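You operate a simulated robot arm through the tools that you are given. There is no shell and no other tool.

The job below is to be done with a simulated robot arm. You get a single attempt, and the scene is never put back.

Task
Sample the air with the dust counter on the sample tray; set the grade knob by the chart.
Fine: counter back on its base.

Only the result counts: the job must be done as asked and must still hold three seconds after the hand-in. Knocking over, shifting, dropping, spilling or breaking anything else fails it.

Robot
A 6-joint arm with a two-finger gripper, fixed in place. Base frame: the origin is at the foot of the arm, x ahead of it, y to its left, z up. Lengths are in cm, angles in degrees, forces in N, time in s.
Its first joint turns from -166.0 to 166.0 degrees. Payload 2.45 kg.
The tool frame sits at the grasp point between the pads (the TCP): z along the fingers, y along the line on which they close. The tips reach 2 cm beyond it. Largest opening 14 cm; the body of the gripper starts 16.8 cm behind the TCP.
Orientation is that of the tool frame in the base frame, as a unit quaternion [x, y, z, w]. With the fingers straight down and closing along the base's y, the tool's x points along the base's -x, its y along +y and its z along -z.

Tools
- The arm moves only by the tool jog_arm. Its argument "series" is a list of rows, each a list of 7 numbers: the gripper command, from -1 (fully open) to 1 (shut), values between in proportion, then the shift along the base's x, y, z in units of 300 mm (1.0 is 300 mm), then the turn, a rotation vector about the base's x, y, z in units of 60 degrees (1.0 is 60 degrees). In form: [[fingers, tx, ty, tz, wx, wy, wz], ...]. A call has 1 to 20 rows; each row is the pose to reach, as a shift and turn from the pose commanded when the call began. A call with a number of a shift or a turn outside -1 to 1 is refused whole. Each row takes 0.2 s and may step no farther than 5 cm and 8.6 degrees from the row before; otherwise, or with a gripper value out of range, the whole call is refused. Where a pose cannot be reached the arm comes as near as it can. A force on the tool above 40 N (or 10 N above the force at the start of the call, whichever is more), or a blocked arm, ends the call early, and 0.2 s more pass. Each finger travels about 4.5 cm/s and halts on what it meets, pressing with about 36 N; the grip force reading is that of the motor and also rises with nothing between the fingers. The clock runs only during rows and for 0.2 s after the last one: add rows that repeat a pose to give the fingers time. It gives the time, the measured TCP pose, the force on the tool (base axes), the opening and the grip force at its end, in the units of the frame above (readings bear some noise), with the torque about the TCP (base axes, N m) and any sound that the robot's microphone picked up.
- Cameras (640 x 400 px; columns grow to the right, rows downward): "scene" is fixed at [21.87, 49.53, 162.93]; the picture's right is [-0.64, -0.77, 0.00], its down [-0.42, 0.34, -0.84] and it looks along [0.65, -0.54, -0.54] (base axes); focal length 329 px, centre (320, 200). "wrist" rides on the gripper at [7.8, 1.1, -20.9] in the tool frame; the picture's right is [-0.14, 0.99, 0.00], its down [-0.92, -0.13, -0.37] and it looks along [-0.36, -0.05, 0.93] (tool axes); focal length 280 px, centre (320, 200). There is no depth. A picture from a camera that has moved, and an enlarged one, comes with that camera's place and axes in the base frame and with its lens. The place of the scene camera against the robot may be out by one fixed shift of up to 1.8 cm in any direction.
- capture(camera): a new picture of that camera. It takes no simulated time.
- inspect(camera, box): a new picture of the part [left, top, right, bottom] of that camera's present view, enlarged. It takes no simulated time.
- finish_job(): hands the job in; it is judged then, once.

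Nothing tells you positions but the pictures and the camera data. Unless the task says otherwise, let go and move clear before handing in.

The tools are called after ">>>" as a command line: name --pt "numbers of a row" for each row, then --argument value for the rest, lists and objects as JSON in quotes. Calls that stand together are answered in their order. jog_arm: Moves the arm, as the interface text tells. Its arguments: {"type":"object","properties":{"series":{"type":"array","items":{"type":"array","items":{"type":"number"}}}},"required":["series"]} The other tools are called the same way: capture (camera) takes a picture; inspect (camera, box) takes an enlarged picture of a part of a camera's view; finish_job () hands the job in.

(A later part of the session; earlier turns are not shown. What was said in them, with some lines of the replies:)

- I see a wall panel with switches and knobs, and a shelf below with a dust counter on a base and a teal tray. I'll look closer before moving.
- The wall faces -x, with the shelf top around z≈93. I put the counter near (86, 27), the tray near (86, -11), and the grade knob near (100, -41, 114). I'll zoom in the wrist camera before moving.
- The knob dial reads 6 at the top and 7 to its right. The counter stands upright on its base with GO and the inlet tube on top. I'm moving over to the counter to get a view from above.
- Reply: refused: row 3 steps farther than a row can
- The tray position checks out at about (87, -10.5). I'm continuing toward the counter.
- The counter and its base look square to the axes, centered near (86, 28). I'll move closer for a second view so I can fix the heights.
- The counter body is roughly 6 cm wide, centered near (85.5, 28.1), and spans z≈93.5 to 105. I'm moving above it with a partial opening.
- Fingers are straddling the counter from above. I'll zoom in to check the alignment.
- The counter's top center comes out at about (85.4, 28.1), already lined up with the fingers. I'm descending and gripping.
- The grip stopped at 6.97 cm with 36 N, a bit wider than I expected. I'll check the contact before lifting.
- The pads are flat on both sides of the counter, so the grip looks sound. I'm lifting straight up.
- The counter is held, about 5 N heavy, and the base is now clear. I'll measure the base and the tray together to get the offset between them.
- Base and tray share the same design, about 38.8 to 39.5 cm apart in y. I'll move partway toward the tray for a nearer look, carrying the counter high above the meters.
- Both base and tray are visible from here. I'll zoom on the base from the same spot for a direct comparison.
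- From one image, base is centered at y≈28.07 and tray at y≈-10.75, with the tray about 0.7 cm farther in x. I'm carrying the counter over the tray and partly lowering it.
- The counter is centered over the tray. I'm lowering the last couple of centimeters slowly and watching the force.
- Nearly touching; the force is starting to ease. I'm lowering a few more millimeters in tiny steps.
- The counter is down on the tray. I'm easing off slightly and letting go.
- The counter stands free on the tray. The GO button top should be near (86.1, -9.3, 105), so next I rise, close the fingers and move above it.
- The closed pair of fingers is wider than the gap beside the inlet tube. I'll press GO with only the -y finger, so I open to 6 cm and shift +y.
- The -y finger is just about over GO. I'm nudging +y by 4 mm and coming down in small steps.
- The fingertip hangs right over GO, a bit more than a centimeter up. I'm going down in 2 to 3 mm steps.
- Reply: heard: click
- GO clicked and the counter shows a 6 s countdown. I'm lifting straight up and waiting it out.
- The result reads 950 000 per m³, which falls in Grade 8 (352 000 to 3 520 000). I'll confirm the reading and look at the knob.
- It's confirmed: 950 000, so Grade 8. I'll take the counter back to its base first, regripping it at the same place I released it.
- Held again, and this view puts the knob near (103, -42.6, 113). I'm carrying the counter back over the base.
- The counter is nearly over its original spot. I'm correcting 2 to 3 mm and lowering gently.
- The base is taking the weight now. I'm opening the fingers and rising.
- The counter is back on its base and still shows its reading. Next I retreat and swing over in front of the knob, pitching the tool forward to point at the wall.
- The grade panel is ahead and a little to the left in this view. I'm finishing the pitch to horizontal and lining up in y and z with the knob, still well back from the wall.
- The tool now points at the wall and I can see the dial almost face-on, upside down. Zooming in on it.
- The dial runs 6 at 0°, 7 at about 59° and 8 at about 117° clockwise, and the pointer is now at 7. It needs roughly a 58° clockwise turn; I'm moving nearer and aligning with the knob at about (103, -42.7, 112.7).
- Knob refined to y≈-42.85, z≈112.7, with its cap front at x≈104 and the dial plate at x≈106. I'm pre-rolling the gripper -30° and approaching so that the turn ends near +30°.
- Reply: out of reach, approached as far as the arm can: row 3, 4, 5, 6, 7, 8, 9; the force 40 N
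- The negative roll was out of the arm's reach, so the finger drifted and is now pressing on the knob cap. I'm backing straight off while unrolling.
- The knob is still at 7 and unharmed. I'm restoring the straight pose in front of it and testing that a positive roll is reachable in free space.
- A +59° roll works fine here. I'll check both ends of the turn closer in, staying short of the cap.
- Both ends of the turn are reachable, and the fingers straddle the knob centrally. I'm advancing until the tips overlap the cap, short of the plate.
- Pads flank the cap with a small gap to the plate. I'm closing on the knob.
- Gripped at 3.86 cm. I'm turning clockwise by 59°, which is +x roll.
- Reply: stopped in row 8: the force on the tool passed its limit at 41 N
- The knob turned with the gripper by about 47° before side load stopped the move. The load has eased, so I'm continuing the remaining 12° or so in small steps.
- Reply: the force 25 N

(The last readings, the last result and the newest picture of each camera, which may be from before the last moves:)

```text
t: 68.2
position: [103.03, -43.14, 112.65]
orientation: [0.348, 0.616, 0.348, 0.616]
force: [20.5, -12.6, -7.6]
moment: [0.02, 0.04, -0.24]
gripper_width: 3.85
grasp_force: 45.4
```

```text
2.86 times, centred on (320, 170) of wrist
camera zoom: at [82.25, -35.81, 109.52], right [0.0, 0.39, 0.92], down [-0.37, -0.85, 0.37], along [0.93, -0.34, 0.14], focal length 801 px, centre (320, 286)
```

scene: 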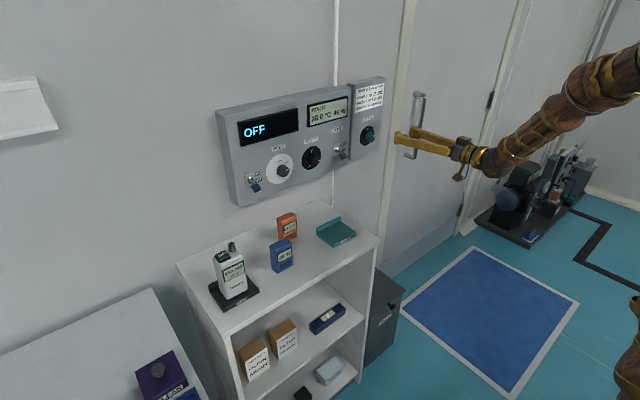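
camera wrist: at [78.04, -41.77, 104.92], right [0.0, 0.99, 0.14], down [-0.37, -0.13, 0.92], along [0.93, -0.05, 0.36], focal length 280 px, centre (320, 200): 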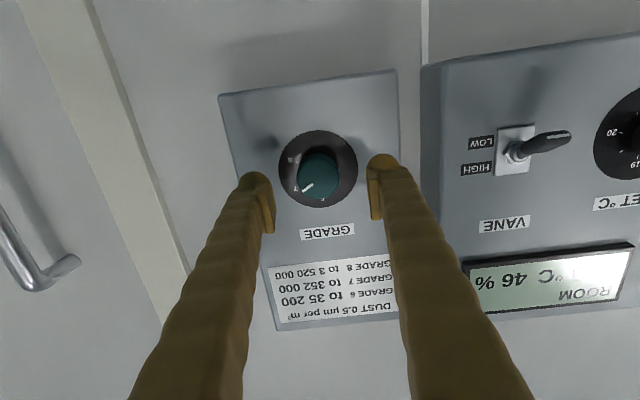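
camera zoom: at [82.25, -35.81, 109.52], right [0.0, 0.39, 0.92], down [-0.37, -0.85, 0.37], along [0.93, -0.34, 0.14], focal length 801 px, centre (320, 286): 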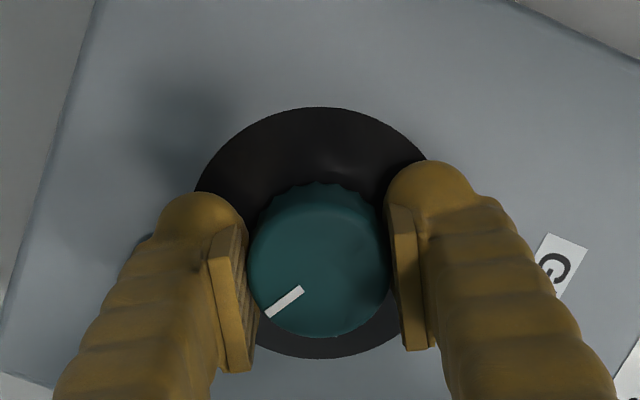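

The knob has followed a full 59°. I'm letting go and backing out to check the pointer.

>>> jog_arm --pt "0.3 0 0 0 0 0 0" --pt "0.1 0 0 0 0 0 0" --pt "-0.1 0 0 0 0 0 0" --pt "-0.1 0 0 0 0 0 0" --pt "-0.1 0 0 0 0 0 0"

>>> jog_arm --pt "-0.1 -0.08 0 0 0 0 0" --pt "-0.1 -0.2 0 0 0 0 0" --pt "-0.1 -0.35 0 0 0 0 0" --pt "-0.1 -0.5 0 0 -0.1 0 0" --pt "-0.1 -0.6 0 0 -0.22 0 0" --pt "-0.1 -0.7 0 0 -0.35 0 0" --pt "-0.1 -0.75 0 0 -0.48 0 0" --pt "-0.1 -0.75 0 0 -0.61 0 0" --pt "-0.1 -0.75 0 0 -0.74 0 0" --pt "-0.1 -0.75 0 0 -0.87 0 0" --pt "-0.1 -0.75 0 0 -0.98 0 0" --pt "-0.1 -0.75 0 0 -0.98 0 0"

>>> capture --camera "wrist"

>>> inspect --camera "wrist" --box '[260, 90, 380, 190]'

>>> inspect --camera "scene" --box '[340, 100, 410, 160]'

```text
t: 69.4
position: [103.08, -43.08, 112.68]
orientation: [0.347, 0.616, 0.347, 0.616]
force: [-1.4, 0.7, -1.3]
moment: [0.0, 0.01, 0.0]
gripper_width: 7.71
grasp_force: 0.1
```

```text
t: 72.0
position: [80.55, -43.08, 112.66]
orientation: [0.001, 0.707, -0.001, 0.707]
force: [0.1, 0.7, 0.1]
moment: [0.0, -0.01, -0.02]
gripper_width: 7.71
grasp_force: 0.0
```

```text
taken
camera wrist: at [59.78, -41.97, 104.84], right [0.0, 0.99, 0.14], down [-0.37, -0.13, 0.92], along [0.93, -0.05, 0.37], focal length 280 px, centre (320, 200)
```

wrist: 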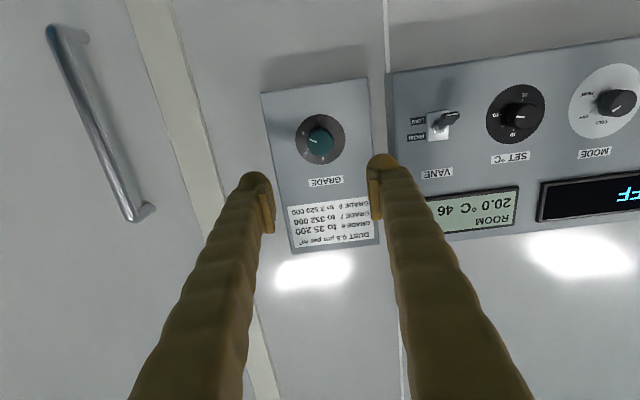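

```text
4.00 times, centred on (320, 140) of wrist
camera zoom: at [59.78, -41.97, 104.84], right [0.0, 0.99, 0.14], down [-0.37, -0.13, 0.92], along [0.93, -0.05, 0.37], focal length 1122 px, centre (320, 440)
```

zoom: 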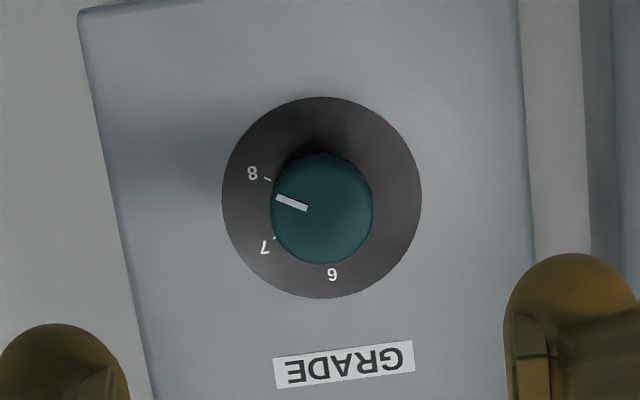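

```text
6.67 times, centred on (375, 130) of scene
camera zoom: at [21.87, 49.53, 162.93], right [-0.64, -0.77, 0.0], down [-0.42, 0.34, -0.84], along [0.65, -0.54, -0.54], focal length 2196 px, centre (-47, 667)
```

zoom: 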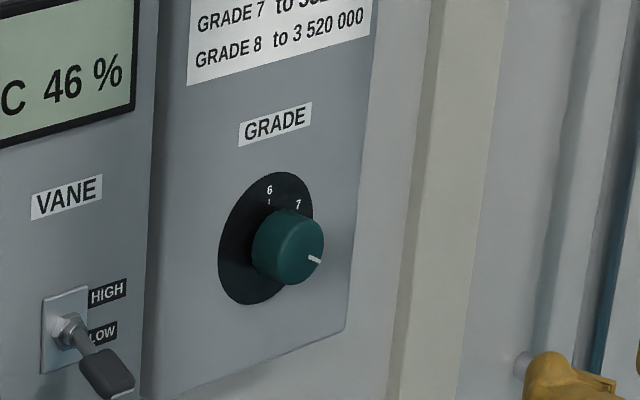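

The pointer is now at, or very near, 8. I'll zoom in closer to measure the residual.

>>> inspect --camera "wrist" --box '[294, 112, 346, 166]'

>>> inspect --camera "wrist" --box '[312, 128, 332, 148]'

```text
7.41 times, centred on (320, 139) of wrist
camera zoom: at [59.78, -41.97, 104.84], right [0.0, 0.99, 0.14], down [-0.37, -0.13, 0.92], along [0.93, -0.05, 0.37], focal length 2077 px, centre (320, 652)
```

zoom: 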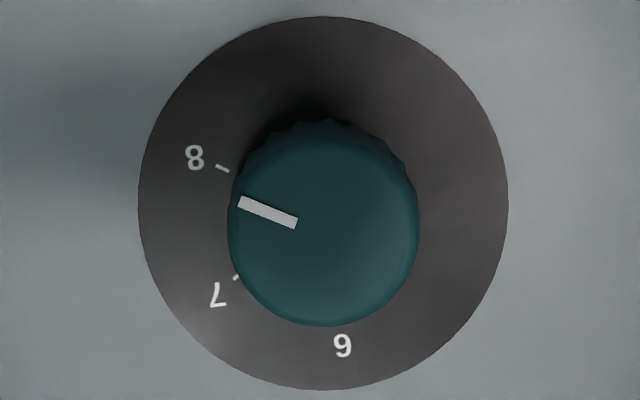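

```text
16.00 times, centred on (322, 138) of wrist
camera zoom: at [59.78, -41.97, 104.84], right [0.0, 0.99, 0.14], down [-0.37, -0.13, 0.92], along [0.93, -0.05, 0.37], focal length 4486 px, centre (288, 1192)
```

zoom: 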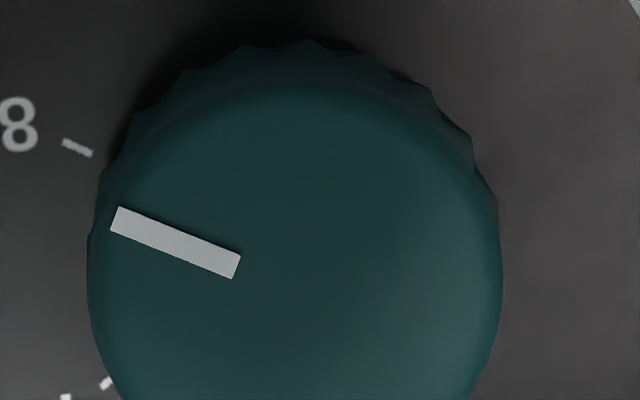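

The pointer line is parallel to the 8 tick, to within a degree or two, so Grade 8 is set. One last overall check before handing in.

>>> jog_arm --pt "-0.1 -0.15 0 0.05 0 0 0" --pt "-0.1 -0.3 0 0.1 0 0 0" --pt "-0.1 -0.4 0 0.15 0 0 0" --pt "-0.1 -0.4 0 0.15 0 0 0"

>>> capture --camera "scene"

>>> inspect --camera "scene" --box '[190, 195, 380, 320]'

>>> inspect --camera "scene" --box '[200, 60, 400, 210]'

```text
t: 73.0
position: [68.48, -43.1, 117.02]
orientation: [0.001, 0.707, 0.0, 0.707]
force: [0.1, 0.1, 0.1]
moment: [0.0, 0.01, -0.02]
gripper_width: 7.69
grasp_force: 0.1
```

```text
taken
```

scene: 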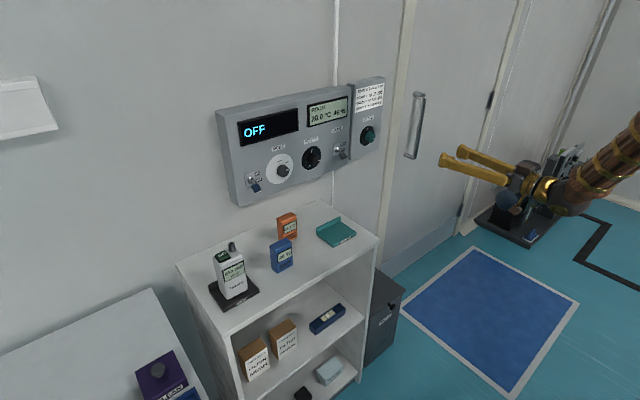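

```text
3.20 times, centred on (285, 258) of scene
camera zoom: at [21.87, 49.53, 162.93], right [-0.64, -0.77, 0.0], down [-0.42, 0.34, -0.84], along [0.65, -0.54, -0.54], focal length 1054 px, centre (432, 16)
```

zoom: 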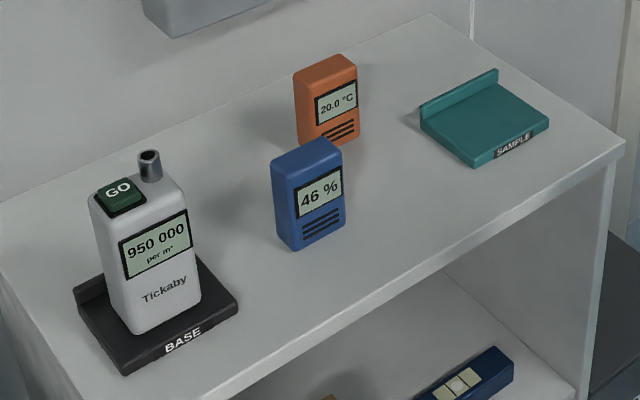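

```text
2.67 times, centred on (300, 135) of scene
camera zoom: at [21.87, 49.53, 162.93], right [-0.64, -0.77, 0.0], down [-0.42, 0.34, -0.84], along [0.65, -0.54, -0.54], focal length 878 px, centre (373, 373)
```

zoom: 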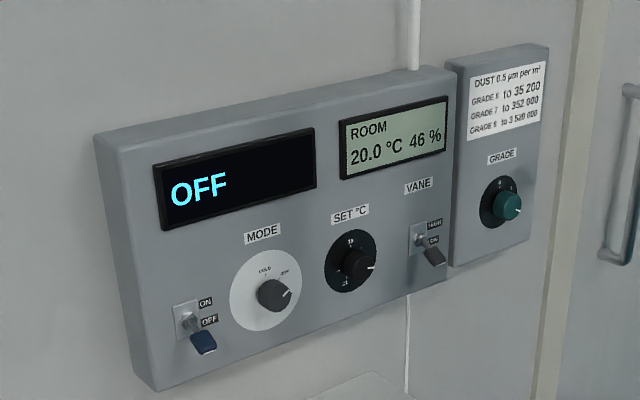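

The counter is back on its base showing 950 000, the knob is at Grade 8, and everything else looks as it did at the start. The gripper is empty and clear, so I'm handing in.

>>> finish_job

```text
The job is handed in.
```

The air sample read 950 000 per m³, so I set the grade knob to 8; the chart's Grade 8 band runs above 352 000 and up to 3 520 000. I ran the sample with the counter on the sample tray, then put it back on its base. I've handed the job in, but no verdict came back.

- **Knob:** it started at 7. I turned it about 59° clockwise, and its pointer now lines up with the 8 mark to within a degree or two.
- **Contact with the knob:** my first approach needed a wrist angle the arm couldn't reach. A finger pressed on the knob cap with about 39 N before I backed off. The knob still pointed at 7 and looked undamaged.
- **Everything else:** in the final pictures the other meters, the tray and the panel controls look the same as at the start. The gripper is open and clear.
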